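You operate a simulated robot arm through the tools that you are given. There is no shell and no other tool. Be economical: measure what you need, move in short steps, check, and stop when the job is done.

Carry out the task below with a simulated two-armed robot. There is one attempt and no reset: what you move stays moved.

JOB
Take the navy bundle and leave it on the blue bench. Fetch the white tube from the fourth rack shelf from the bottom and set it on the blue bench. Take the green-rim black cone from the second rack shelf from the bottom and put it on the wooden table. Put one of the brown paper tubes from the bottom rack shelf in the seconds tray. Take the small purple roll and leave it on the long bench. Count the purple cones on the white bench, then put as many of the white knitted rolls from the white bench on the shelf under the white bench. Pull the right drawer open. The order is free. Set down upright: green-rim black cone, small purple roll, white knitted roll.
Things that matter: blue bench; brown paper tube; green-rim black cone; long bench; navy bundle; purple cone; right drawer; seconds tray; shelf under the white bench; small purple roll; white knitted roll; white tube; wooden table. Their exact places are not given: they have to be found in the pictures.

The check looks at the end state, three seconds after you hand in, the way a careful person would. Anything else that was tipped, shoved, dropped, spilled or broken makes it a failure.

ROBOT AND FRAMES
Two 7-joint arms with two-finger parallel grippers on one trunk, on a base that drives. Base frame: it is fixed to the floor where the robot stands at the start and does not move with it; the origin is under the middle of the robot, x ahead of it, y to its left, z up. Readings come in m, rad, newtons and seconds.
The left shoulder is at the start at [0.073, 0.182, 1.086], the right one opposite. With the tool pointing down near the work surface each hand reaches from about 0.1 to 0.34 m from the robot's upright axis, wherever it stands, measured 20 degrees to its own side. Places, roughly: blue bench [-0.4, 2.7, 0.8]; brown paper tube [1.75, 0.5, 0.25]; green-rim black cone [2.25, 0.5, 0.5]; long bench [2, 2.3, 0.8]; navy bundle [0.5, 0.25, 1]; purple cone [2.25, 0, 1]; right drawer [3.7, 4.5, 0.7]; seconds tray [1.25, 2.5, 0.75]; shelf under the white bench [2.1, -0.2, 0.2]; small purple roll (6x6x8 cm) [2, -0.1, 0.9]; white knitted roll (6x6x8 cm) [2.4, -0.2, 0.9]; white tube (30x8x3 cm) [2.2, 0.3, 1.3]; wooden table [1.5, 4.6, 0.8]. Payload 3.91 kg a hand.
The TCP of each hand is the grasp point between the finger pads, 0.03 m short of the fingertips. In the tool frame z runs along the fingers and y along their closing line. Largest opening 0.11 m; finger width 0.02, thickness 0.01; the body of the gripper, 0.048 by 0.112 m, starts 0.055 m behind the TCP.
Orientation is that of the tool frame in the base frame, as a unit quaternion [x, y, z, w]. With the fingers straight down and closing along the base's y, the tool's x points along the base's -x, its y along +y and its z along -z.

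CONTROLS
- The arms move only by the tool apply_moves. It takes "left_increments", "right_increments" or both (then of equal length, played together; a hand with none holds still); each is a list of rows, each an object (a shift or turn left out is 0, a gripper value left out holds the last) with "rot": the turn, a rotation vector about the tool's x, y, z in rad, a list of three; "slide": the shift along the tool's x, y, z in m, a list of three; "jaw": the gripper command, from -1 (fully open) to 1 (shut), values between in proportion. In form: [{"rot": [rx, ry, rz], "slide": [tx, ty, tz], "jaw": jaw}, ...]. A call has 1 to 12 rows; each row shifts and turns the commanded pose from where the row before left it, along the tool's axes as they then stand. A row lasts 0.2 s, in which the tool goes at most 0.05 m and 0.15 rad; a call with a longer step from one row to the next is refused whole, and so is a gripper value outside its range. A pose out of reach is approached as far as the arm can. The call stops where the force on the tool passes 40 N (or 10 N more than at its start, if that is more) or the arm is blocked; 0.2 s more then pass. The fingers move at their own pace (about 0.072 m/s each) and stop on an object; they squeeze with about 39 N. The grip force told is the motor's: it shows also when the fingers shut on nothing. Time passes only in rows, and 0.2 s behind the last, so rows that do not move let the fingers close. It gives the time, the measured TCP pose, the force on the tool (base axes), the opening and the grip force at its end, in the units of the frame above (readings bear some noise), with the torque about the TCP (base axes, N m) and any sound that the robot's microphone picked up.
- Cameras (640 x 400 px; columns grow to the right, rows downward): "scene" is now at [0.2112, 0.0332, 1.2682]; the picture's right is [0.38, -0.92, 0.00], its down [-0.56, -0.23, -0.79] and it looks along [0.73, 0.30, -0.61] (base axes); focal length 261 px, centre (320, 200). "left" rides on the left gripper at [0.073, -0.017, -0.103] in its tool frame; the picture's right is [0.23, 0.97, 0.00], its down [-0.76, 0.18, -0.62] and it looks along [-0.61, 0.14, 0.78] (tool axes); focal length 222 px, centre (320, 200). "right" rides on the right gripper at [0.073, 0.017, -0.103] in its tool frame; the picture's right is [-0.23, 0.97, 0.00], its down [-0.76, -0.18, -0.62] and it looks along [-0.61, -0.14, 0.78] (tool axes); focal length 222 px, centre (320, 200).
- snapshot(camera): a new picture of that camera. It takes no simulated time.
- raise_lower(by): slides the trunk up (or, below 0, down) by that many m; the arms and the scene camera ride with it, the base frame stays. It gives what a move gives, with no picture.
- drive_base(legs): drives the robot by 1 to 6 legs, each [ahead, left, turn to the left] in m, m and rad, along the robot's own axes; the way and the turn of a leg run together, so that a leg with both is an arc; at most 1.5 m and 3.142 rad a leg. The arms and the cameras ride along, it lands a little off, and it stops where it bumps. It gives what a move gives.
- pan_tilt(pan, tilt): turns the head with the scene camera to pan (to the left, within 1.396 rad either way) and tilt (down, from -0.506 to 1.204), counted from straight ahead of the robot. It gives what a move gives.
- pixel_to_xyz(camera, pixels): for up to 12 pixels [column, row] of the newest picture of that camera ("zoom" is the newest enlarged one), the place [x, y, z] in the base frame of the surface seen there, good to about 0.002 m. It takes no simulated time.
- inspect(camera, box): a new picture of the part [left, top, right, bottom] of that camera's present view, enlarged. It takes no simulated time.
- hand_in(): hands the job in; it is judged then, once.

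Work in short steps. Measure before you move; look again where a grasp or a placing could have gone wrong, and mend it. You have 329 turns and 218 pictures in all, those below and enlarged ones among them. Open the grippers and draw the arms clear of the work before you hand the job in, unless the task says otherwise; then end with one line.

The tools are called after "Emit:" as a command line: name --argument value ..., lists and objects as JSON in quotes. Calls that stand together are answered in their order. apply_moves: Moves the arms, as the interface text tells. Its arguments: {"type":"object","properties":{"left_increments":{"type":"array"},"right_increments":{"type":"array"}},"required":[]} The other tools are called the same way: raise_lower (by) slides the trunk up or down; drive_base (legs) drives the base; pan_tilt (pan, tilt) turns the head that bears the scene camera; snapshot (camera) takes a picture; pixel_to_xyz (camera, pixels) gives the place of the surface under pixels of a picture; inspect (camera, box) takes an enlarged picture of a part of a camera's view; hand_in () hands the job in.

At the start:

```text
clock: 0.0
left_position: [0.4231, 0.3564, 1.0439]
left_tcp_rot: [0.0, 1.0, 0.0, 0.0]
left_wrist_force: [-0.3, 0.2, 0.3]
left_wrist_torque: [-0.01, 0.02, 0.0]
left_grip_width: 0.1101
left_gripper_force: 0.0
right_position: [0.532, -0.0606, 1.0291]
right_tcp_rot: [0.0, 1.0, 0.0, -0.001]
right_wrist_force: [0.5, 0.2, -0.2]
right_wrist_torque: [0.01, 0.01, -0.02]
right_grip_width: 0.1099
right_gripper_force: 0.1
trunk travel left (down, up): [-0.35, 0.164]
robot x, y, heading: [-0.0016, -0.0003, 0.002]
head pan, tilt: [0.393, 0.654]
```

scene: 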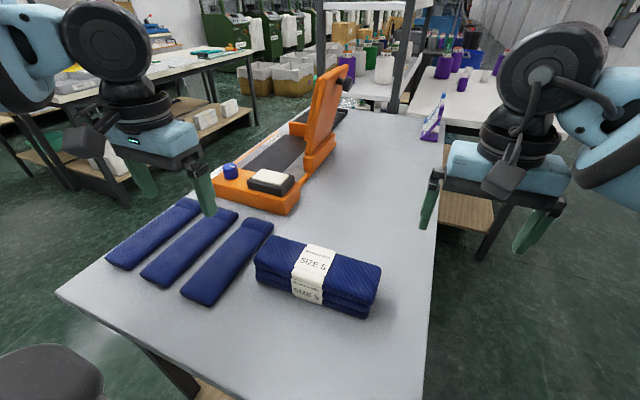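
right: 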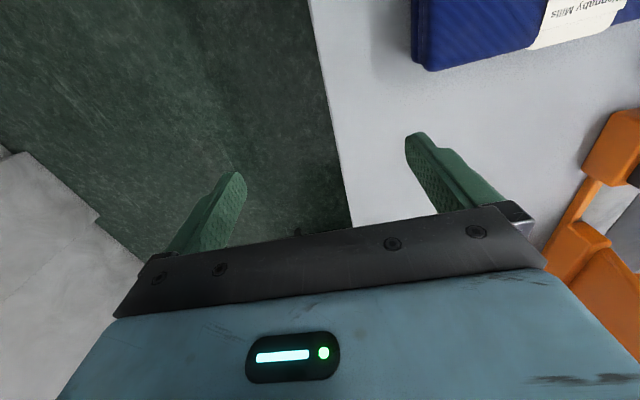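
left: 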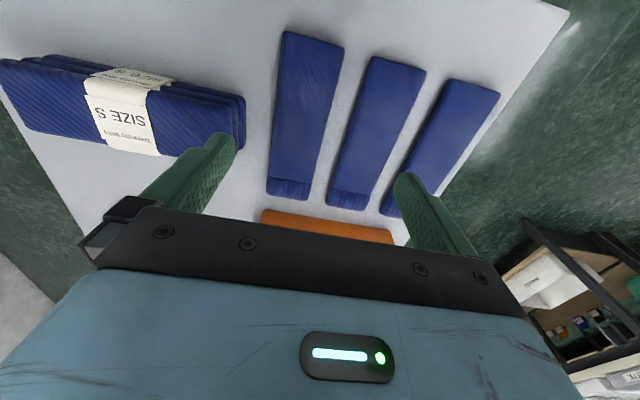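

The navy bundle is at about (318,275) in the scene picture. I measure it and its ends, and the table around it.

Emit:
pixel_to_xyz --camera "scene" --pixels '[[318, 258], [265, 250], [375, 275], [255, 262], [368, 300], [313, 290], [258, 285], [370, 315], [230, 262], [300, 350], [430, 200], [270, 238]]'

Emit:
pan_tilt --pan 0.0 --tilt 0.3

Emit:
snapshot --camera "scene"

```text
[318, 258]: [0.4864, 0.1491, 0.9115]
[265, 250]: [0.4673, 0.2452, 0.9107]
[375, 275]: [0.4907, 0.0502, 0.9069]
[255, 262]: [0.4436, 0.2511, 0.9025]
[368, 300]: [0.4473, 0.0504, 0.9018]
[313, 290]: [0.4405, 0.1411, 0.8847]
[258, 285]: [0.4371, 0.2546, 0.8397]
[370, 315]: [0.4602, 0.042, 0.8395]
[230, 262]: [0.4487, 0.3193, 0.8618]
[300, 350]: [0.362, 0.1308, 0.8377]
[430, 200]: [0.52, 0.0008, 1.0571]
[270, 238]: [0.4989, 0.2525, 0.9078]
```

```text
clock: 0.9
left_position: [0.4224, 0.356, 1.0447]
left_tcp_rot: [-0.001, 1.0, 0.0, 0.0]
left_wrist_force: [-0.1, 1.0, 0.5]
left_wrist_torque: [0.02, 0.0, -0.03]
left_grip_width: 0.1099
left_gripper_force: 0.2
right_position: [0.5304, -0.0595, 1.031]
right_tcp_rot: [0.0, 1.0, 0.0, 0.0]
right_wrist_force: [-0.1, 0.0, 0.5]
right_wrist_torque: [0.0, 0.0, -0.01]
right_grip_width: 0.1099
right_gripper_force: 0.1
trunk travel left (down, up): [-0.35, 0.164]
robot x, y, heading: [-0.0023, -0.0001, 0.004]
head pan, tilt: [0.0, 0.3]
```

```text
214 pictures are left
```

scene: 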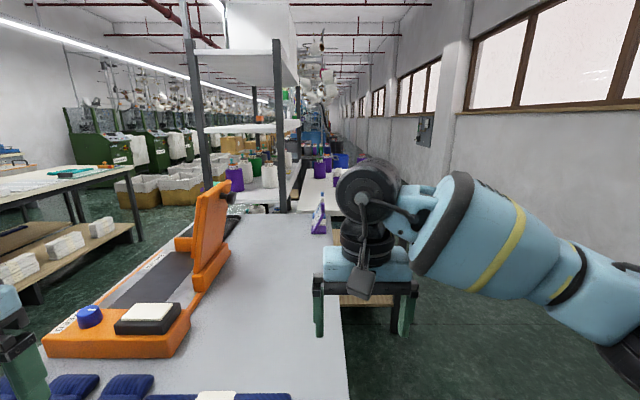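

The rack is ahead, white bench behind it. I look around to map the room before moving.

Emit:
pan_tilt --pan 0.7 --tilt 0.3

Emit:
snapshot --camera "scene"

Emit:
pixel_to_xyz --camera "scene" --pixels '[[90, 190], [20, 190], [160, 195], [230, 180], [320, 200], [420, 180], [500, 200], [560, 150], [600, 300], [100, 100], [300, 300], [50, 330]]'

Emit:
pan_tilt --pan 1.39 --tilt 0.3

Emit:
snapshot --camera "scene"

Emit:
pixel_to_xyz --camera "scene" --pixels '[[90, 190], [20, 190], [160, 195], [230, 180], [320, 200], [420, 180], [500, 200], [560, 150], [600, 300], [100, 100], [300, 300], [50, 330]]'

```text
clock: 1.9
left_position: [0.4223, 0.3551, 1.0445]
left_tcp_rot: [-0.002, 1.0, -0.001, 0.0]
left_wrist_force: [0.1, -0.1, -0.7]
left_wrist_torque: [0.03, 0.03, -0.01]
left_grip_width: 0.1098
left_gripper_force: 0.0
right_position: [0.5309, -0.062, 1.0304]
right_tcp_rot: [0.0, 1.0, 0.0, -0.001]
right_wrist_force: [0.5, -0.4, 0.3]
right_wrist_torque: [0.04, 0.01, 0.01]
right_grip_width: 0.11
right_gripper_force: 0.1
trunk travel left (down, up): [-0.35, 0.164]
robot x, y, heading: [0.0047, 0.0032, 0.004]
head pan, tilt: [0.7, 0.3]
```

```text
213 pictures are left
```

scene: 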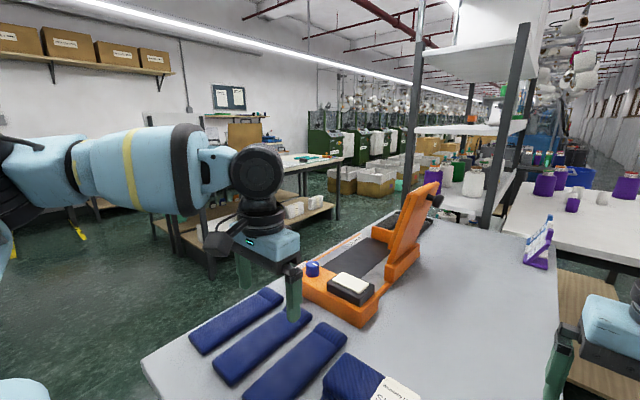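

```text
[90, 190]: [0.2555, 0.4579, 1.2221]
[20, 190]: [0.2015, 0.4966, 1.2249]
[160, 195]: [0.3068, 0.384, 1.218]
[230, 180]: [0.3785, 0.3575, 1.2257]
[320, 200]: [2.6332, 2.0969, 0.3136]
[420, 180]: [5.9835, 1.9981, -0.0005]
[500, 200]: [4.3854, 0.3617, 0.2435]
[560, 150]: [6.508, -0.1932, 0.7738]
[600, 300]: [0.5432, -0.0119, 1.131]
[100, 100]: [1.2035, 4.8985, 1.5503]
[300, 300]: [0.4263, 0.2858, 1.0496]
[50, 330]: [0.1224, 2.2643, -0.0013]
```

```text
clock: 3.0
left_position: [0.4232, 0.3567, 1.0452]
left_tcp_rot: [-0.001, 1.0, 0.0, 0.0]
left_wrist_force: [-0.3, 0.1, 1.2]
left_wrist_torque: [0.01, -0.01, 0.01]
left_grip_width: 0.11
left_gripper_force: 0.1
right_position: [0.5311, -0.0606, 1.03]
right_tcp_rot: [0.0, 1.0, 0.001, 0.0]
right_wrist_force: [0.2, -0.5, 0.0]
right_wrist_torque: [0.01, 0.02, 0.03]
right_grip_width: 0.1101
right_gripper_force: 0.0
trunk travel left (down, up): [-0.35, 0.164]
robot x, y, heading: [-0.0004, -0.0005, 0.002]
head pan, tilt: [1.389, 0.3]
```

```text
212 pictures are left
```

scene: 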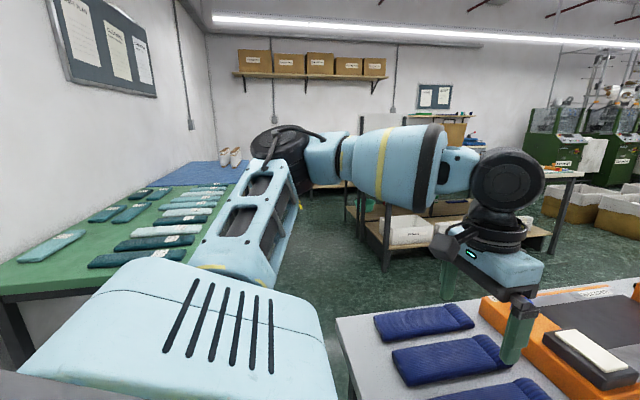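

```text
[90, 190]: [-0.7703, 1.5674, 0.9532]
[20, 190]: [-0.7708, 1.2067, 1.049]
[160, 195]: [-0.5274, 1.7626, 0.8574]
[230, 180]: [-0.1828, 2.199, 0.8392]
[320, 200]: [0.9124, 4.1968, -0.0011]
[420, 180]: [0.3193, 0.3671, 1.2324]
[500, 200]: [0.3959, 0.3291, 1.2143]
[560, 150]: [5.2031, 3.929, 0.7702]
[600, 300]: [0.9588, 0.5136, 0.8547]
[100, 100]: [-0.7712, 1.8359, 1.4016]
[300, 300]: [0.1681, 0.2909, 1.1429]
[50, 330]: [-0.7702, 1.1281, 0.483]
```

The bundle is about x 0.44–0.51, y 0.04–0.255, top 0.912; its band is at y 0.145. I bring the left hand above it and turn the fingers to close along x.

Emit:
apply_moves --left_increments '[{"slide": [-0.01, -0.042, 0], "rot": [0, 0, 0.142]}, {"slide": [-0.01, -0.042, 0]}, {"slide": [-0.01, -0.042, 0]}, {"slide": [-0.01, -0.042, 0]}, {"slide": [-0.01, -0.042, 0]}]'

Emit:
pan_tilt --pan 0.3 --tilt 0.65

Emit:
snapshot --camera "scene"

```text
clock: 4.2
left_position: [0.4509, 0.142, 1.0434]
left_tcp_rot: [0.07, 0.998, -0.001, -0.001]
left_wrist_force: [0.2, 0.1, 0.8]
left_wrist_torque: [0.04, 0.05, -0.03]
left_grip_width: 0.1099
left_gripper_force: 0.1
right_position: [0.5325, -0.0598, 1.0288]
right_tcp_rot: [0.0, 1.0, 0.0, 0.0]
right_wrist_force: [0.9, 0.1, 0.0]
right_wrist_torque: [0.0, 0.03, 0.0]
right_grip_width: 0.1099
right_gripper_force: 0.0
trunk travel left (down, up): [-0.35, 0.164]
robot x, y, heading: [-0.0007, -0.0035, -0.001]
head pan, tilt: [1.389, 0.3]
```

```text
clock: 5.5
left_position: [0.4499, 0.1425, 1.0461]
left_tcp_rot: [0.071, 0.997, -0.001, 0.0]
left_wrist_force: [-0.5, 0.9, 0.6]
left_wrist_torque: [0.04, -0.01, 0.0]
left_grip_width: 0.1101
left_gripper_force: 0.0
right_position: [0.531, -0.0601, 1.0305]
right_tcp_rot: [0.0, 1.0, 0.0, 0.0]
right_wrist_force: [0.4, -0.9, 0.2]
right_wrist_torque: [0.03, -0.02, 0.02]
right_grip_width: 0.1101
right_gripper_force: 0.0
trunk travel left (down, up): [-0.35, 0.164]
robot x, y, heading: [0.0018, 0.0018, 0.002]
head pan, tilt: [0.3, 0.649]
```

```text
211 pictures are left
```

scene: 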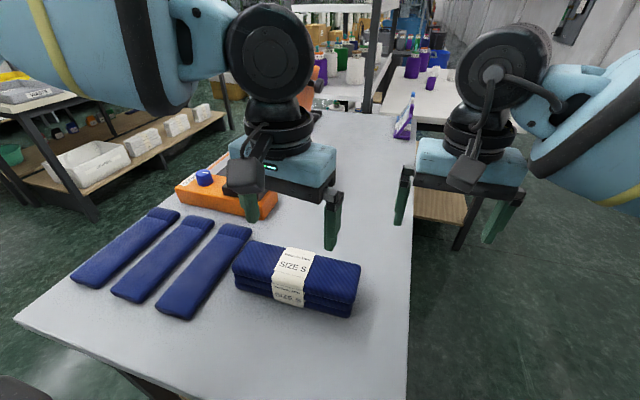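

The hand is above the bundle. I finish turning it by 1.43 rad and look.

Emit:
apply_moves --left_increments '[{"rot": [0, 0, 0.143]}, {"rot": [0, 0, 0.143]}, {"rot": [0, 0, 0.143]}, {"rot": [0, 0, 0.143]}, {"rot": [0, 0, 0.143]}, {"rot": [0, 0, 0.143]}, {"rot": [0, 0, 0.143]}, {"rot": [0, 0, 0.143]}, {"rot": [0, 0, 0.143]}, {"rot": [0, 0, 0.143]}]'

Emit:
snapshot --camera "scene"

Emit:
snapshot --camera "left"

Emit:
pixel_to_xyz --camera "scene" --pixels '[[258, 244], [244, 258], [358, 265], [352, 285], [330, 258], [325, 277]]'

```text
clock: 7.7
left_position: [0.4479, 0.1402, 1.0434]
left_tcp_rot: [0.708, 0.706, 0.0, 0.0]
left_wrist_force: [-0.2, -0.4, -0.9]
left_wrist_torque: [-0.01, -0.02, 0.01]
left_grip_width: 0.1102
left_gripper_force: 0.0
right_position: [0.5309, -0.0602, 1.03]
right_tcp_rot: [-0.001, 1.0, 0.0, 0.0]
right_wrist_force: [-0.1, -0.1, 0.7]
right_wrist_torque: [0.03, -0.02, 0.01]
right_grip_width: 0.1101
right_gripper_force: 0.0
trunk travel left (down, up): [-0.35, 0.164]
robot x, y, heading: [-0.0015, -0.0002, -0.0]
head pan, tilt: [0.3, 0.649]
```

```text
210 pictures are left
```

scene: 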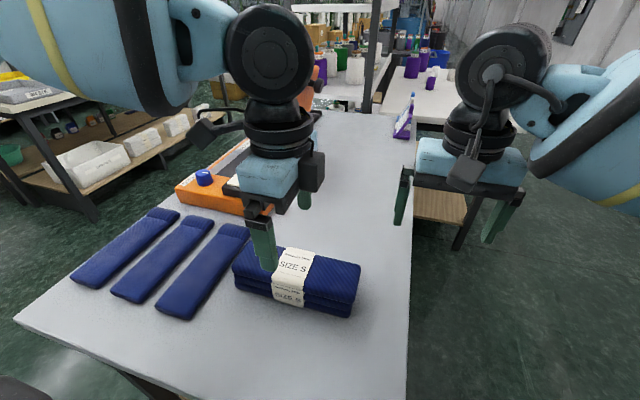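

```text
209 pictures are left
```

left: 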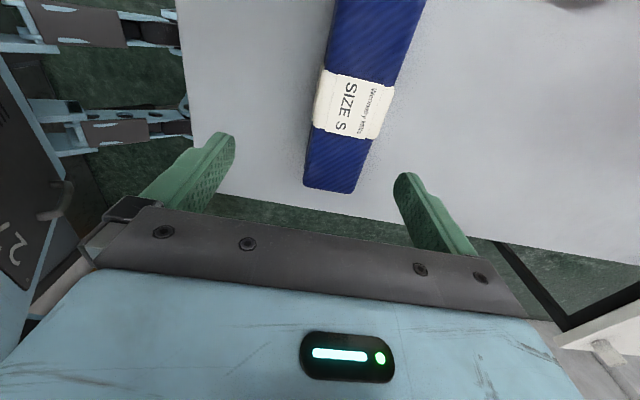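

```text
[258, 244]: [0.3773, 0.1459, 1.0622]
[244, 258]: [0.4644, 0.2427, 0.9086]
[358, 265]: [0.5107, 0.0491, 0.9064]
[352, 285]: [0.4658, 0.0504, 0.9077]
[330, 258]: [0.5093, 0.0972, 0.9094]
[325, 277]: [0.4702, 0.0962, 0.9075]
```

I measure the bundle's edges in the left picture.

Emit:
pixel_to_xyz --camera "left" --pixels '[[320, 90], [388, 100], [312, 125], [378, 138], [306, 180], [352, 190], [345, 100], [340, 10], [415, 10], [385, 70], [330, 180], [332, 60]]'

```text
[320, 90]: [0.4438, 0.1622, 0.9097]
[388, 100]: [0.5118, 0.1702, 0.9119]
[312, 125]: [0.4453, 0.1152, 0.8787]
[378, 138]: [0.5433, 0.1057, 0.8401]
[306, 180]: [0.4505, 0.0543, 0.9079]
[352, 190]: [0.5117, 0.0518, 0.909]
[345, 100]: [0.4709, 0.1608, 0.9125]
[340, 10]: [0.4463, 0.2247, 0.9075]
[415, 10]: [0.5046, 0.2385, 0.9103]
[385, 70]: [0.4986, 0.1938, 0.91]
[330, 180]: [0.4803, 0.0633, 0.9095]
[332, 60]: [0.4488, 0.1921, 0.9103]
```

Bundle centre is (0.478, 0.15), width 0.07. I descend around it to z 0.878 and close.

Emit:
apply_moves --left_increments '[{"slide": [0.009, 0.03, 0]}, {"slide": [0, 0, 0.045]}, {"slide": [0, 0, 0.045]}, {"slide": [0, 0, 0.045]}, {"slide": [0, 0, 0.03]}, {}, {"jaw": 1}, {"jaw": 1}, {"jaw": 1}, {"jaw": 1}]'

Emit:
snapshot --camera "scene"

```text
clock: 9.9
left_position: [0.481, 0.1498, 0.8776]
left_tcp_rot: [0.707, 0.707, 0.0, 0.0]
left_wrist_force: [-0.5, -0.6, 0.5]
left_wrist_torque: [0.05, 0.0, 0.02]
left_grip_width: 0.0747
left_gripper_force: 39.5
right_position: [0.5311, -0.0599, 1.031]
right_tcp_rot: [0.001, 1.0, 0.0, 0.0]
right_wrist_force: [0.0, 0.2, 0.1]
right_wrist_torque: [-0.02, 0.0, -0.01]
right_grip_width: 0.1101
right_gripper_force: 0.1
trunk travel left (down, up): [-0.35, 0.164]
robot x, y, heading: [-0.0002, -0.0004, -0.002]
head pan, tilt: [0.3, 0.649]
```

```text
208 pictures are left
```

scene: 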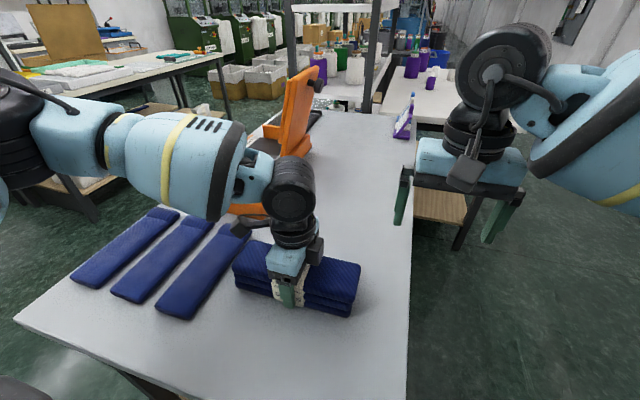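

Gripped at 0.0747 m. I lift it and draw it in, then look left and over the route.

Emit:
apply_moves --left_increments '[{"slide": [0, 0, -0.04]}, {"slide": [0, 0, -0.05]}, {"slide": [0, 0, -0.05]}, {"slide": [0, 0, -0.05]}, {"slide": [0.03, -0.03, 0]}, {"slide": [0.03, -0.03, 0]}, {"slide": [0.03, -0.03, 0]}]'

Emit:
pan_tilt --pan 0.9 --tilt 0.6

Emit:
snapshot --camera "scene"

Emit:
pan_tilt --pan 1.39 --tilt 0.8

Emit:
snapshot --camera "scene"

```text
clock: 11.5
left_position: [0.3865, 0.2433, 1.069]
left_tcp_rot: [0.707, 0.707, 0.0, 0.001]
left_wrist_force: [-1.0, 0.5, -1.6]
left_wrist_torque: [0.0, -0.03, -0.03]
left_grip_width: 0.0747
left_gripper_force: 38.6
right_position: [0.5302, -0.059, 1.0303]
right_tcp_rot: [0.0, 1.0, -0.001, 0.001]
right_wrist_force: [0.0, 0.4, -0.2]
right_wrist_torque: [-0.01, -0.02, -0.01]
right_grip_width: 0.1102
right_gripper_force: 0.0
trunk travel left (down, up): [-0.35, 0.164]
robot x, y, heading: [0.0023, 0.0002, -0.006]
head pan, tilt: [0.3, 0.649]
```

```text
clock: 12.5
left_position: [0.3874, 0.2422, 1.068]
left_tcp_rot: [0.707, 0.707, 0.0, -0.001]
left_wrist_force: [-0.3, -0.1, -1.4]
left_wrist_torque: [0.0, -0.01, 0.01]
left_grip_width: 0.0746
left_gripper_force: 38.9
right_position: [0.531, -0.0599, 1.0298]
right_tcp_rot: [0.0, 1.0, 0.0, 0.0]
right_wrist_force: [0.8, -0.2, 0.3]
right_wrist_torque: [0.0, -0.01, -0.03]
right_grip_width: 0.1101
right_gripper_force: 0.0
trunk travel left (down, up): [-0.35, 0.164]
robot x, y, heading: [-0.0002, -0.0029, -0.002]
head pan, tilt: [0.901, 0.6]
```

```text
207 pictures are left
```

scene: 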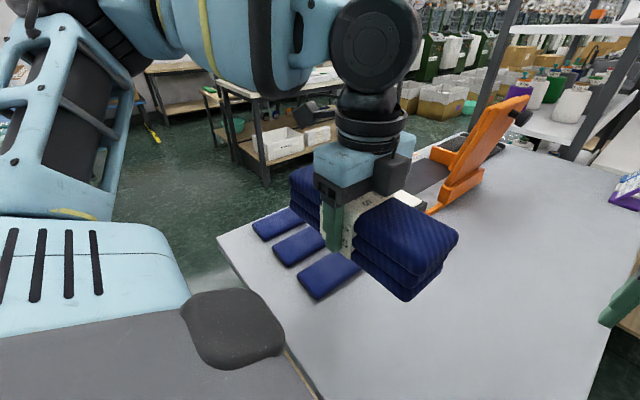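

```text
clock: 13.4
left_position: [0.3889, 0.2424, 1.0681]
left_tcp_rot: [0.707, 0.707, 0.0, 0.0]
left_wrist_force: [0.2, 0.6, -0.6]
left_wrist_torque: [-0.02, -0.03, 0.0]
left_grip_width: 0.0746
left_gripper_force: 38.9
right_position: [0.5314, -0.0595, 1.03]
right_tcp_rot: [0.0, 1.0, 0.0, 0.001]
right_wrist_force: [1.1, 0.5, 0.3]
right_wrist_torque: [0.05, -0.01, 0.0]
right_grip_width: 0.11
right_gripper_force: 0.1
trunk travel left (down, up): [-0.35, 0.164]
robot x, y, heading: [-0.0038, 0.0024, 0.001]
head pan, tilt: [1.389, 0.799]
```

```text
206 pictures are left
```

scene: 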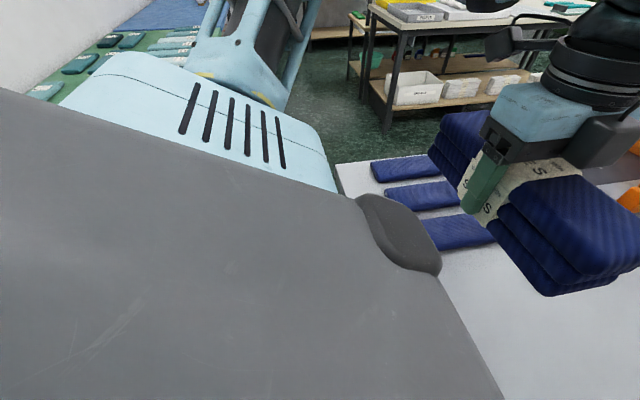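

I measure corners of the nearby furniture: bench at the left, this table's corner, the other bench's legs.

Emit:
pixel_to_xyz --camera "scene" --pixels '[[340, 166], [345, 185], [450, 290], [370, 10], [387, 128], [349, 75], [170, 58], [205, 25], [188, 5], [60, 100], [330, 150], [310, 80]]'

```text
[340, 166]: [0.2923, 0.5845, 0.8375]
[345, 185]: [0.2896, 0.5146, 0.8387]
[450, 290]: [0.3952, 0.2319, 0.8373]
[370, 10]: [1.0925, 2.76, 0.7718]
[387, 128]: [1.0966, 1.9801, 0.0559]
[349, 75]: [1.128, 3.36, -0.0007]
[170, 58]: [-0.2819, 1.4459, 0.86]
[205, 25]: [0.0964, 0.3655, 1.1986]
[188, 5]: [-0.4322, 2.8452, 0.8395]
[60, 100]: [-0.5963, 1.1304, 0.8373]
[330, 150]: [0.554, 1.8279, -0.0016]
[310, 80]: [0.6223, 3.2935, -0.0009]
```

I look straight down at my own base and the dark pad, to learn the footprint.

Emit:
pan_tilt --pan 0.9 --tilt 1.2

Emit:
snapshot --camera "scene"

Emit:
pixel_to_xyz --camera "scene" --pixels '[[320, 200], [250, 150], [200, 200], [150, 250], [300, 300], [320, 350], [400, 300], [450, 350], [100, 100], [150, 50], [250, 300], [200, 100]]'

```text
clock: 14.4
left_position: [0.3876, 0.2421, 1.0676]
left_tcp_rot: [0.707, 0.707, 0.0, 0.0]
left_wrist_force: [0.3, -0.2, -0.7]
left_wrist_torque: [0.0, -0.01, 0.0]
left_grip_width: 0.0747
left_gripper_force: 38.6
right_position: [0.5319, -0.0597, 1.0294]
right_tcp_rot: [0.001, 1.0, 0.0, 0.0]
right_wrist_force: [-0.3, -0.6, 0.1]
right_wrist_torque: [0.0, -0.02, 0.04]
right_grip_width: 0.1099
right_gripper_force: 0.0
trunk travel left (down, up): [-0.35, 0.164]
robot x, y, heading: [0.0007, 0.0017, 0.003]
head pan, tilt: [0.901, 1.201]
```

```text
205 pictures are left
```

scene: 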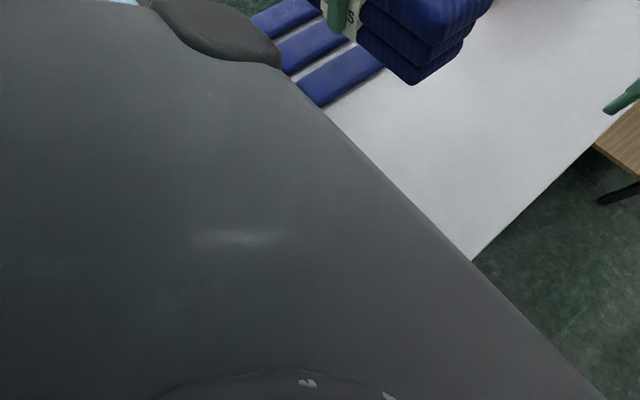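

```text
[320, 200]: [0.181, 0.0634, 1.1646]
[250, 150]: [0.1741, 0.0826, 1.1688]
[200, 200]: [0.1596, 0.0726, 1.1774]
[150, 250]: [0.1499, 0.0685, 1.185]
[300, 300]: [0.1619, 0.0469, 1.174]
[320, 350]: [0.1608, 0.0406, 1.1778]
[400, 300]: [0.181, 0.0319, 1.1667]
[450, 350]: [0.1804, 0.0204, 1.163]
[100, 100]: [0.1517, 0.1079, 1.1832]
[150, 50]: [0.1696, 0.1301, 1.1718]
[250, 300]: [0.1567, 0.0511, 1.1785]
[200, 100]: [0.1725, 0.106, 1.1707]
```

I tuck the right hand in, and strafe left 0.45 m past the table's near edge, then look again.

Emit:
apply_moves --right_increments '[{"slide": [0.045, -0.02, -0.02]}, {"slide": [0.045, -0.02, -0.02]}, {"slide": [0.045, -0.02, 0]}, {"slide": [0.04, -0.02, 0]}, {}]'

Emit:
drive_base --legs '[[0, 0.42, 0]]'

Emit:
pan_tilt --pan 1.1 --tilt 0.75

Emit:
snapshot --camera "scene"

```text
refused: row 1 steps farther than a row can; nothing moved
```

```text
clock: 18.5
left_position: [0.3864, 0.6528, 1.0675]
left_tcp_rot: [0.706, 0.709, 0.0, -0.001]
left_wrist_force: [0.1, -0.2, -1.9]
left_wrist_torque: [0.02, -0.02, -0.01]
left_grip_width: 0.0748
left_gripper_force: 39.1
right_position: [0.5314, 0.3507, 1.0304]
right_tcp_rot: [-0.001, 1.0, 0.0, 0.0]
right_wrist_force: [0.4, -0.5, 0.4]
right_wrist_torque: [-0.01, -0.03, 0.0]
right_grip_width: 0.1099
right_gripper_force: 0.0
trunk travel left (down, up): [-0.35, 0.164]
robot x, y, heading: [-0.0003, 0.4065, 0.001]
head pan, tilt: [0.901, 1.201]
```

```text
clock: 19.4
left_position: [0.3868, 0.6524, 1.0685]
left_tcp_rot: [0.706, 0.708, 0.0, 0.001]
left_wrist_force: [0.6, -0.1, -1.3]
left_wrist_torque: [0.01, 0.03, 0.01]
left_grip_width: 0.0747
left_gripper_force: 38.8
right_position: [0.5295, 0.3515, 1.0299]
right_tcp_rot: [-0.002, 1.0, 0.0, 0.0]
right_wrist_force: [0.2, 0.1, -0.6]
right_wrist_torque: [0.0, 0.02, 0.02]
right_grip_width: 0.11
right_gripper_force: 0.0
trunk travel left (down, up): [-0.35, 0.164]
robot x, y, heading: [0.0007, 0.4049, 0.003]
head pan, tilt: [1.1, 0.75]
```

```text
204 pictures are left
```

scene: 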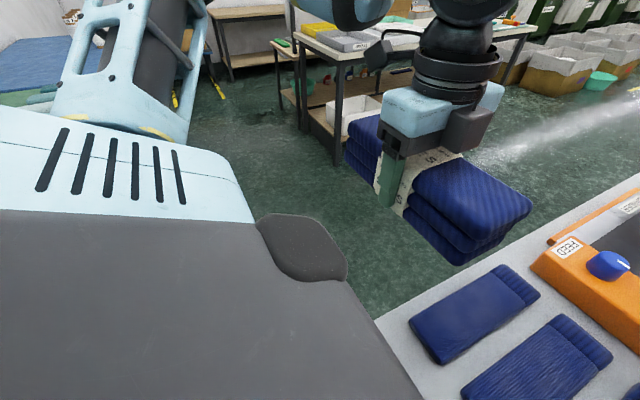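

I retract the right hand with shorter steps, and look left for the green bench's end.

Emit:
apply_moves --right_increments '[{"slide": [0.04, -0.02, -0.01]}, {"slide": [0.04, -0.02, -0.01]}, {"slide": [0.04, -0.02, 0]}, {"slide": [0.04, -0.02, 0]}, {}]'

Emit:
pan_tilt --pan 1.39 --tilt 0.4

Emit:
snapshot --camera "scene"

Emit:
pixel_to_xyz --camera "scene" --pixels '[[20, 180], [60, 200], [100, 210], [150, 180], [200, 140], [60, 230], [20, 260], [10, 210], [250, 130], [320, 120], [400, 250], [330, 200]]'

```text
clock: 20.6
left_position: [0.3861, 0.6525, 1.0668]
left_tcp_rot: [0.705, 0.709, 0.0, 0.0]
left_wrist_force: [-0.4, 0.2, -1.8]
left_wrist_torque: [0.01, 0.03, 0.01]
left_grip_width: 0.0748
left_gripper_force: 39.2
right_position: [0.3709, 0.2719, 1.0515]
right_tcp_rot: [-0.002, 1.0, 0.0, 0.0]
right_wrist_force: [-0.1, 0.3, -1.2]
right_wrist_torque: [0.03, 0.02, 0.01]
right_grip_width: 0.11
right_gripper_force: 0.1
trunk travel left (down, up): [-0.35, 0.164]
robot x, y, heading: [0.0, 0.4092, 0.004]
head pan, tilt: [1.1, 0.75]
```

```text
clock: 21.4
left_position: [0.3871, 0.6528, 1.0689]
left_tcp_rot: [0.706, 0.709, 0.0, 0.0]
left_wrist_force: [-0.9, 0.3, -1.3]
left_wrist_torque: [-0.02, -0.01, 0.02]
left_grip_width: 0.0747
left_gripper_force: 39.2
right_position: [0.3713, 0.274, 1.0511]
right_tcp_rot: [-0.001, 1.0, 0.001, 0.0]
right_wrist_force: [-0.8, 0.4, 0.5]
right_wrist_torque: [0.0, 0.01, -0.01]
right_grip_width: 0.1099
right_gripper_force: 0.0
trunk travel left (down, up): [-0.35, 0.164]
robot x, y, heading: [0.0016, 0.4106, 0.006]
head pan, tilt: [1.389, 0.4]
```

```text
203 pictures are left
```

scene: 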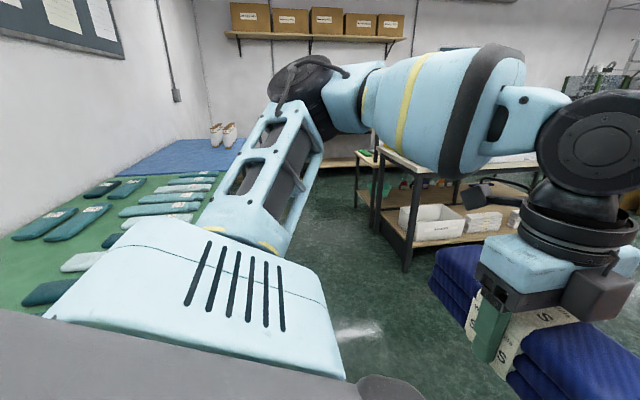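

```text
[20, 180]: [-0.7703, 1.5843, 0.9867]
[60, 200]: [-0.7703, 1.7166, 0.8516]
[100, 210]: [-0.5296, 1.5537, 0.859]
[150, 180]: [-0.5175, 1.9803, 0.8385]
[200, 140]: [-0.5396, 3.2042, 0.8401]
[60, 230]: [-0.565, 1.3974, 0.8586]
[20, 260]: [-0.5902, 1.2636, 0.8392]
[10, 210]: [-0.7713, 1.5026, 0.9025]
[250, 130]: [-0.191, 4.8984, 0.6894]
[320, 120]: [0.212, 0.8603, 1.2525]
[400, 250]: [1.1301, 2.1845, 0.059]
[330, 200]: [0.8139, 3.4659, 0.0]
```

Bench front edge is near x −0.2, blue part y≈2.1–3.3. I strafe a bit more and then pass diagonally between the table corner and the bench corner.

Emit:
drive_base --legs '[[0, 0.31, 0], [0.45, 0.45, 0]]'

Emit:
pan_tilt --pan 1.39 --tilt 0.5

Emit:
snapshot --camera "scene"

```text
clock: 26.5
left_position: [0.5126, 1.1105, 1.0698]
left_tcp_rot: [0.696, 0.718, 0.001, -0.001]
left_wrist_force: [0.2, 0.0, -1.2]
left_wrist_torque: [0.0, -0.01, 0.0]
left_grip_width: 0.0749
left_gripper_force: 39.3
right_position: [0.5079, 0.7304, 1.0501]
right_tcp_rot: [-0.017, 1.0, 0.003, 0.001]
right_wrist_force: [0.9, 0.4, -0.2]
right_wrist_torque: [0.0, 0.02, -0.02]
right_grip_width: 0.1101
right_gripper_force: 0.1
trunk travel left (down, up): [-0.35, 0.164]
robot x, y, heading: [0.1335, 0.8617, 0.028]
head pan, tilt: [1.389, 0.4]
stopped in leg 2: the robot was blocked; the commanded pose is now the measured one
```

```text
clock: 27.2
left_position: [0.5128, 1.1083, 1.0705]
left_tcp_rot: [0.696, 0.718, 0.003, -0.002]
left_wrist_force: [-0.8, 0.1, -0.4]
left_wrist_torque: [0.0, -0.04, 0.01]
left_grip_width: 0.0747
left_gripper_force: 38.9
right_position: [0.5069, 0.7283, 1.0506]
right_tcp_rot: [-0.016, 1.0, 0.004, 0.0]
right_wrist_force: [-0.3, -0.5, 0.0]
right_wrist_torque: [0.0, 0.0, -0.03]
right_grip_width: 0.1098
right_gripper_force: 0.0
trunk travel left (down, up): [-0.35, 0.164]
robot x, y, heading: [0.1355, 0.8629, 0.026]
head pan, tilt: [1.389, 0.499]
```

```text
202 pictures are left
```

scene: 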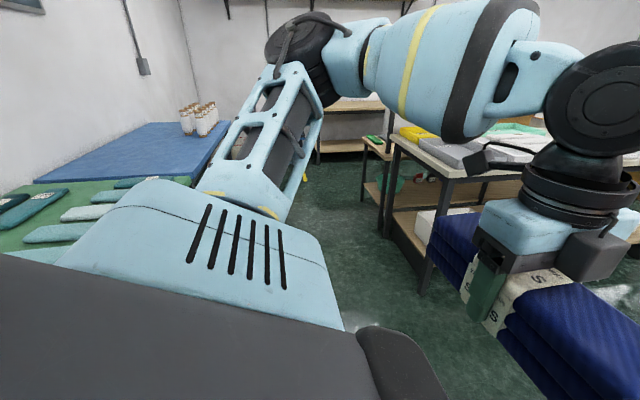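

Blocked with a slight left twist, likely the bench end touching my rear left. I look at the table's corner on my right and the bench's end before moving on.

Emit:
pan_tilt --pan -0.5 --tilt 0.8

Emit:
snapshot --camera "scene"

Emit:
snapshot --camera "right"

```text
clock: 29.0
left_position: [0.5152, 1.1084, 1.0701]
left_tcp_rot: [0.697, 0.717, 0.004, -0.002]
left_wrist_force: [-0.3, 0.8, -1.5]
left_wrist_torque: [-0.01, 0.01, 0.0]
left_grip_width: 0.0747
left_gripper_force: 38.7
right_position: [0.5076, 0.7288, 1.0515]
right_tcp_rot: [-0.016, 1.0, 0.005, 0.001]
right_wrist_force: [-0.2, 0.1, 0.4]
right_wrist_torque: [0.0, 0.0, 0.01]
right_grip_width: 0.1101
right_gripper_force: 0.0
trunk travel left (down, up): [-0.35, 0.164]
robot x, y, heading: [0.1342, 0.8607, 0.032]
head pan, tilt: [-0.499, 0.799]
```

```text
201 pictures are left
```

scene: 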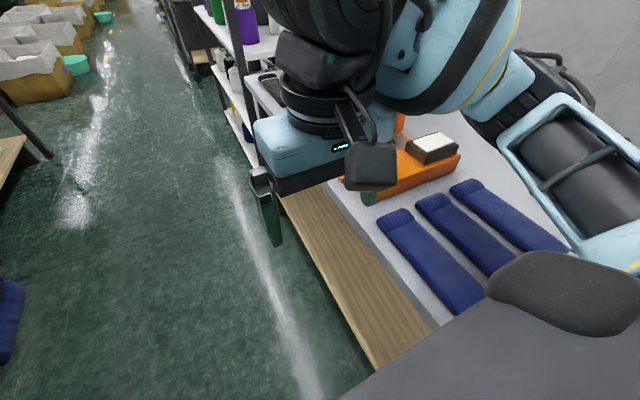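

```text
200 pictures are left
```

right: 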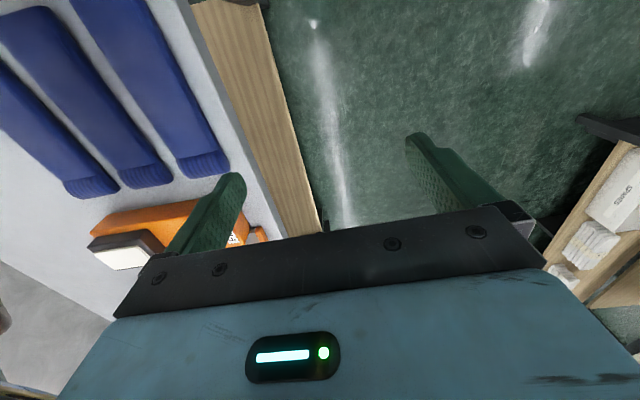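

A lower wooden shelf juts out beyond the table. I measure its edge and corner.

Emit:
pixel_to_xyz --camera "scene" --pixels '[[378, 362], [430, 320], [330, 270], [300, 215], [440, 322], [340, 210], [300, 330], [370, 372]]'

Emit:
pixel_to_xyz --camera "right" --pixels '[[265, 10], [195, 5], [270, 60], [210, 60], [240, 100], [320, 30]]'

```text
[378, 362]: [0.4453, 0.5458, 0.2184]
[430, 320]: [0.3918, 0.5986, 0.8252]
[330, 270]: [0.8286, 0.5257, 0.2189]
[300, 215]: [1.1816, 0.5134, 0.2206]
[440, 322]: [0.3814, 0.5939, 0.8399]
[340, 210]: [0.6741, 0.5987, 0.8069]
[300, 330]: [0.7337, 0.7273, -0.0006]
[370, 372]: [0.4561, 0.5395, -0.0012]
```

```text
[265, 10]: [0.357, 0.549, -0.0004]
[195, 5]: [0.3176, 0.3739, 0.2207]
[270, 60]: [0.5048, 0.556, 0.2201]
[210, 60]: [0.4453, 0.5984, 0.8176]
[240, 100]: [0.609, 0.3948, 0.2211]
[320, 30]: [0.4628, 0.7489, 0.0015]
```

Table edge y 0.60, shelf edge 0.55. I drive straight ahead a little with the heading corrected.

Emit:
drive_base --legs '[[0.0, -0.015, -0.03], [0.35, 0.0, 0]]'

```text
clock: 31.7
left_position: [0.8706, 1.0933, 1.068]
left_tcp_rot: [0.704, 0.71, -0.001, 0.0]
left_wrist_force: [-0.8, -0.3, -1.7]
left_wrist_torque: [-0.01, 0.03, -0.02]
left_grip_width: 0.0747
left_gripper_force: 39.4
right_position: [0.8563, 0.7144, 1.0504]
right_tcp_rot: [-0.004, 1.0, 0.0, 0.0]
right_wrist_force: [0.3, -0.1, -0.5]
right_wrist_torque: [-0.03, 0.0, 0.01]
right_grip_width: 0.1097
right_gripper_force: 0.0
trunk travel left (down, up): [-0.35, 0.164]
robot x, y, heading: [0.4845, 0.8471, 0.007]
head pan, tilt: [-0.499, 0.799]
```

Clear. I strafe left to y≈1.6 and turn left to face +y to view the blue bench.

Emit:
drive_base --legs '[[0, 0.6, 0], [0, 0, 1.57]]'

Emit:
pan_tilt --pan 0.4 --tilt 0.5

Emit:
snapshot --camera "scene"

Emit:
pan_tilt --pan -0.5 --tilt 0.3

Emit:
snapshot --camera "scene"

```text
clock: 41.3
left_position: [0.2245, 1.8207, 1.0682]
left_tcp_rot: [-0.019, 1.0, 0.0, 0.001]
left_wrist_force: [0.3, 0.1, -1.6]
left_wrist_torque: [-0.02, -0.02, -0.04]
left_grip_width: 0.0748
left_gripper_force: 38.6
right_position: [0.6039, 1.818, 1.0505]
right_tcp_rot: [0.721, -0.693, 0.0, 0.0]
right_wrist_force: [-0.8, -0.1, 0.6]
right_wrist_torque: [0.01, 0.0, 0.0]
right_grip_width: 0.1101
right_gripper_force: 0.1
trunk travel left (down, up): [-0.35, 0.164]
robot x, y, heading: [0.4789, 1.439, 1.609]
head pan, tilt: [-0.499, 0.799]
```

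```text
clock: 42.5
left_position: [0.2246, 1.8199, 1.0679]
left_tcp_rot: [-0.019, 1.0, 0.0, 0.001]
left_wrist_force: [-0.6, 0.3, -1.6]
left_wrist_torque: [-0.01, -0.01, 0.02]
left_grip_width: 0.0745
left_gripper_force: 39.5
right_position: [0.6048, 1.8161, 1.0512]
right_tcp_rot: [0.721, -0.693, 0.0, 0.0]
right_wrist_force: [0.9, 0.1, 0.0]
right_wrist_torque: [-0.01, 0.04, 0.0]
right_grip_width: 0.11
right_gripper_force: 0.0
trunk travel left (down, up): [-0.35, 0.164]
robot x, y, heading: [0.4797, 1.4427, 1.603]
head pan, tilt: [0.4, 0.499]
```

```text
199 pictures are left
```

scene: 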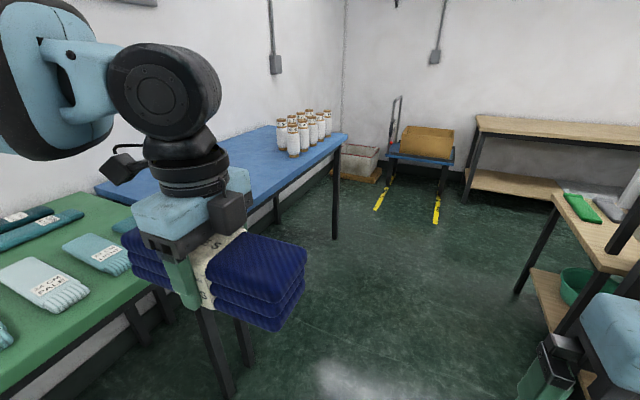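

```text
clock: 43.7
left_position: [0.2252, 1.8205, 1.0683]
left_tcp_rot: [-0.019, 1.0, 0.0, 0.001]
left_wrist_force: [0.5, 0.2, -1.6]
left_wrist_torque: [0.01, 0.0, 0.0]
left_grip_width: 0.0746
left_gripper_force: 39.0
right_position: [0.6055, 1.8188, 1.0505]
right_tcp_rot: [0.72, -0.693, 0.0, 0.0]
right_wrist_force: [-0.9, -0.8, 0.1]
right_wrist_torque: [0.0, 0.01, -0.01]
right_grip_width: 0.1099
right_gripper_force: 0.0
trunk travel left (down, up): [-0.35, 0.164]
robot x, y, heading: [0.4809, 1.4409, 1.607]
head pan, tilt: [-0.499, 0.3]
```

```text
198 pictures are left
```

scene: 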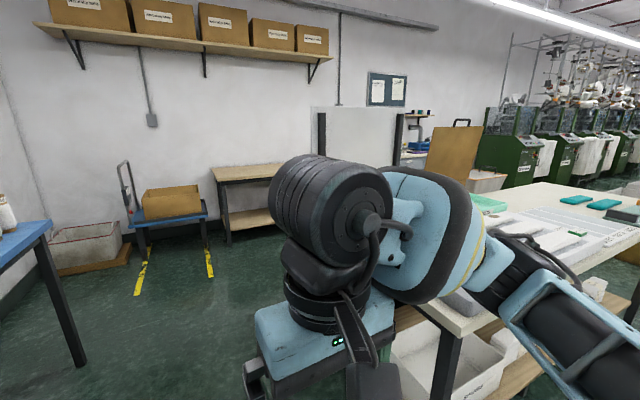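

The blue bench is ahead-left with white bottles at its far end. I drive ahead 1 m and turn left to face it.

Emit:
drive_base --legs '[[1.0, 0, -0.035], [0, 0, 1.57]]'

Emit:
pan_tilt --pan 0.0 --tilt 0.6

Emit:
snapshot --camera "scene"

Emit:
pixel_to_xyz --camera "scene" --pixels '[[320, 200], [320, 250], [320, 290], [420, 190], [420, 250], [150, 200], [200, 250], [300, 170], [520, 170], [500, 230], [250, 230], [400, 170]]'

```text
clock: 52.5
left_position: [0.0741, 2.1435, 1.0681]
left_tcp_rot: [0.712, -0.702, -0.001, 0.0]
left_wrist_force: [0.8, -0.3, -0.9]
left_wrist_torque: [0.06, 0.01, 0.0]
left_grip_width: 0.0749
left_gripper_force: 39.1
right_position: [0.0861, 2.5236, 1.0513]
right_tcp_rot: [1.0, 0.009, 0.0, 0.0]
right_wrist_force: [1.4, -0.8, -0.1]
right_wrist_torque: [0.01, 0.01, 0.02]
right_grip_width: 0.11
right_gripper_force: 0.1
trunk travel left (down, up): [-0.35, 0.164]
robot x, y, heading: [0.4627, 2.3923, -3.13]
head pan, tilt: [-0.499, 0.3]
```

```text
clock: 53.4
left_position: [0.0738, 2.1428, 1.0673]
left_tcp_rot: [0.712, -0.702, -0.001, -0.001]
left_wrist_force: [-0.1, -0.5, -1.0]
left_wrist_torque: [-0.01, 0.0, -0.04]
left_grip_width: 0.0747
left_gripper_force: 39.5
right_position: [0.0863, 2.5239, 1.0502]
right_tcp_rot: [1.0, 0.01, 0.0, -0.001]
right_wrist_force: [0.3, -0.2, -0.3]
right_wrist_torque: [0.02, -0.03, 0.0]
right_grip_width: 0.1099
right_gripper_force: 0.2
trunk travel left (down, up): [-0.35, 0.164]
robot x, y, heading: [0.4579, 2.3905, -3.131]
head pan, tilt: [0.0, 0.6]
```

```text
197 pictures are left
```

scene: 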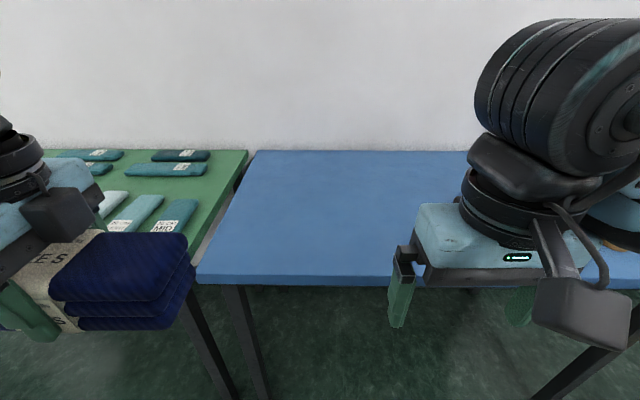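

```text
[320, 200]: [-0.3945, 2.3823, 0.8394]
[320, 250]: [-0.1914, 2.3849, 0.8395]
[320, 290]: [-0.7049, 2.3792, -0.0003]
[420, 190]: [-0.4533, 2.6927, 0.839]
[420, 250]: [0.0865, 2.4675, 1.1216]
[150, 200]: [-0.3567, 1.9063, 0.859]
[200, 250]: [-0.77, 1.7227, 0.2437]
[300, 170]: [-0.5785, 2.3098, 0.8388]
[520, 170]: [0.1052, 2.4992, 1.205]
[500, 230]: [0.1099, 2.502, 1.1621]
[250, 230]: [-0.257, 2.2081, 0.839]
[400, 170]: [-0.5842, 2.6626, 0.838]
```

Bench top is z 0.839, front edge near x −0.14, and this part is empty. I move up so the bundle is over it.

Emit:
drive_base --legs '[[0.28, -0.27, 0]]'

Emit:
snapshot --camera "scene"

```text
clock: 56.4
left_position: [-0.2058, 2.407, 1.0683]
left_tcp_rot: [0.711, -0.703, 0.0, -0.001]
left_wrist_force: [-0.1, 0.7, -0.6]
left_wrist_torque: [-0.01, -0.01, 0.03]
left_grip_width: 0.0748
left_gripper_force: 38.1
right_position: [-0.193, 2.7873, 1.0512]
right_tcp_rot: [1.0, 0.007, 0.001, 0.001]
right_wrist_force: [0.6, 0.4, 0.3]
right_wrist_torque: [-0.02, 0.01, 0.0]
right_grip_width: 0.11
right_gripper_force: 0.1
trunk travel left (down, up): [-0.35, 0.164]
robot x, y, heading: [0.1824, 2.6572, -3.13]
head pan, tilt: [0.0, 0.6]
```

```text
196 pictures are left
```

scene: 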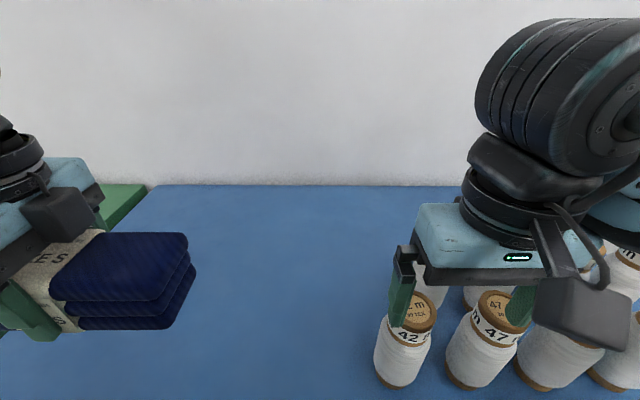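

I check the white cones' height near the right hand, and extend the bundle and lower it.

Emit:
pixel_to_xyz --camera "scene" --pixels '[[415, 312], [497, 305], [550, 345], [380, 380], [625, 255]]'

Emit:
apply_moves --left_increments '[{"slide": [0, 0.05, 0]}, {"slide": [0, 0.05, 0]}, {"slide": [0, 0, 0.045]}, {"slide": [0, 0, 0.045]}, {"slide": [0, 0, 0.045]}, {"slide": [0, 0, 0.03]}, {"slide": [0, 0, 0.01]}, {}]'

Emit:
snapshot --camera "scene"

```text
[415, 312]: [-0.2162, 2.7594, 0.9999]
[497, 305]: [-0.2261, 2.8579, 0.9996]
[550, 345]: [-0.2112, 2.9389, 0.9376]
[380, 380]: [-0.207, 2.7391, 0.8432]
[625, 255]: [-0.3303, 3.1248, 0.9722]
```

```text
clock: 58.2
left_position: [-0.3042, 2.4089, 0.8908]
left_tcp_rot: [0.712, -0.703, -0.001, -0.001]
left_wrist_force: [0.0, -0.5, -1.1]
left_wrist_torque: [0.02, 0.04, 0.02]
left_grip_width: 0.0748
left_gripper_force: 38.9
right_position: [-0.1925, 2.7879, 1.0509]
right_tcp_rot: [1.0, 0.007, 0.0, -0.001]
right_wrist_force: [-0.4, -0.6, 0.1]
right_wrist_torque: [0.03, 0.01, 0.03]
right_grip_width: 0.1101
right_gripper_force: 0.0
trunk travel left (down, up): [-0.35, 0.164]
robot x, y, heading: [0.1817, 2.657, -3.134]
head pan, tilt: [0.0, 0.6]
```

```text
195 pictures are left
```

scene: 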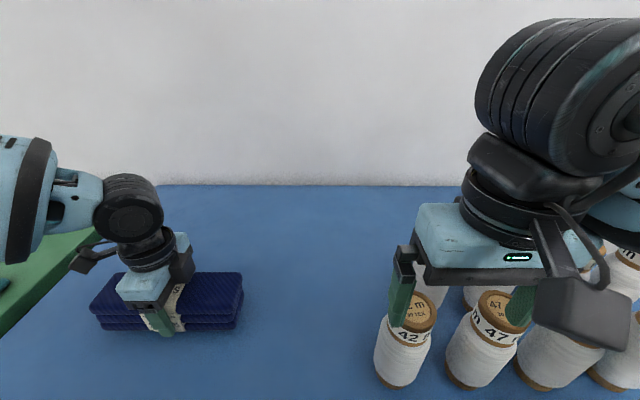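

The right fingertips have only 2 cm over the cones, so I raise that hand; the left lowers the last 11 mm, opens, and rises.

Emit:
apply_moves --left_increments '[{"slide": [0, 0, 0.006]}, {"slide": [0, 0, 0.005]}, {}, {"jaw": -1}, {"jaw": -1}, {"jaw": -1}, {"slide": [0, 0, -0.03]}, {"slide": [0, 0, -0.05]}, {"slide": [0, 0, -0.05]}, {"slide": [0, 0, -0.05]}, {"slide": [0, -0.05, 0]}]' --right_increments '[{"slide": [0, 0, -0.04]}, {"slide": [0, 0, -0.03]}, {}, {}, {}, {}, {}, {}, {}, {}, {}]'

Emit:
snapshot --camera "scene"

```text
clock: 60.6
left_position: [-0.2553, 2.4063, 1.0628]
left_tcp_rot: [0.711, -0.703, -0.001, 0.0]
left_wrist_force: [1.1, -0.2, 0.3]
left_wrist_torque: [-0.02, 0.05, 0.02]
left_grip_width: 0.1101
left_gripper_force: 0.2
right_position: [-0.189, 2.7848, 1.1204]
right_tcp_rot: [1.0, 0.007, -0.001, 0.0]
right_wrist_force: [0.5, -0.5, 0.2]
right_wrist_torque: [0.04, 0.05, 0.01]
right_grip_width: 0.1099
right_gripper_force: 0.0
trunk travel left (down, up): [-0.35, 0.164]
robot x, y, heading: [0.1813, 2.6544, -3.127]
head pan, tilt: [0.0, 0.6]
```

```text
194 pictures are left
```

scene: 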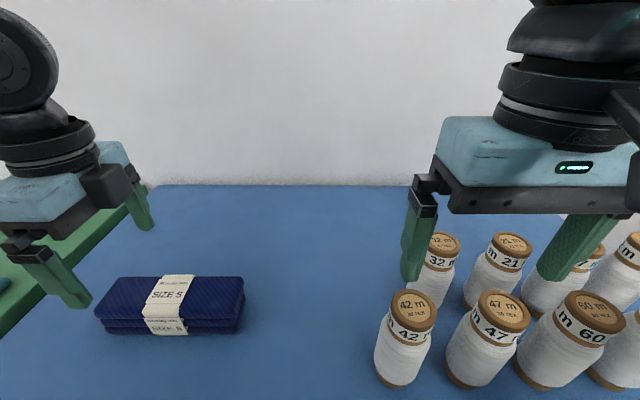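

The bundle lies on the bench. I back off, strafe along the aisle to y≈1.35 and turn to face the −y side, then look towards the rack.

Emit:
drive_base --legs '[[-0.3, 0, 0], [0, 1.3, 0], [0, 0, 1.57]]'

Emit:
pan_tilt --pan 0.9 --tilt 0.4

Emit:
snapshot --camera "scene"

```text
clock: 77.4
left_position: [0.7572, 0.9472, 1.0626]
left_tcp_rot: [1.0, 0.006, -0.001, 0.001]
left_wrist_force: [0.2, 0.4, 0.0]
left_wrist_torque: [0.01, 0.0, -0.01]
left_grip_width: 0.1099
left_gripper_force: 0.0
right_position: [0.3791, 1.0133, 1.122]
right_tcp_rot: [0.702, 0.712, 0.0, -0.001]
right_wrist_force: [-0.1, 0.0, 0.1]
right_wrist_torque: [0.01, 0.0, 0.0]
right_grip_width: 0.1097
right_gripper_force: 0.0
trunk travel left (down, up): [-0.35, 0.164]
robot x, y, heading: [0.5103, 1.3852, -1.56]
head pan, tilt: [0.0, 0.6]
```

```text
clock: 78.6
left_position: [0.7578, 0.947, 1.0633]
left_tcp_rot: [1.0, 0.006, -0.001, 0.0]
left_wrist_force: [-0.8, 0.3, 0.0]
left_wrist_torque: [0.0, -0.01, 0.01]
left_grip_width: 0.1099
left_gripper_force: 0.1
right_position: [0.3774, 1.0143, 1.1205]
right_tcp_rot: [0.702, 0.712, -0.001, 0.0]
right_wrist_force: [-0.4, 0.4, 0.7]
right_wrist_torque: [0.0, 0.01, 0.0]
right_grip_width: 0.1098
right_gripper_force: 0.1
trunk travel left (down, up): [-0.35, 0.164]
robot x, y, heading: [0.5086, 1.3873, -1.554]
head pan, tilt: [0.901, 0.4]
```

```text
193 pictures are left
```

scene: 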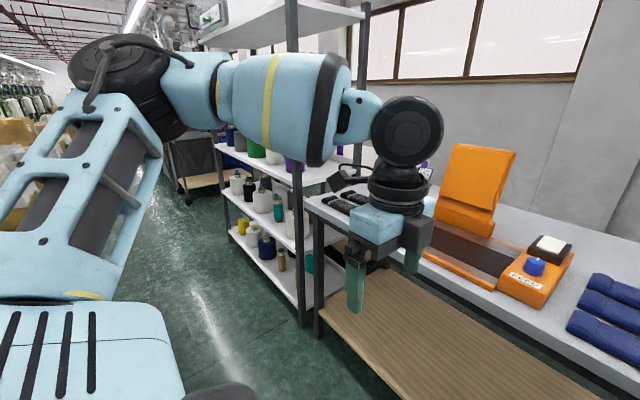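

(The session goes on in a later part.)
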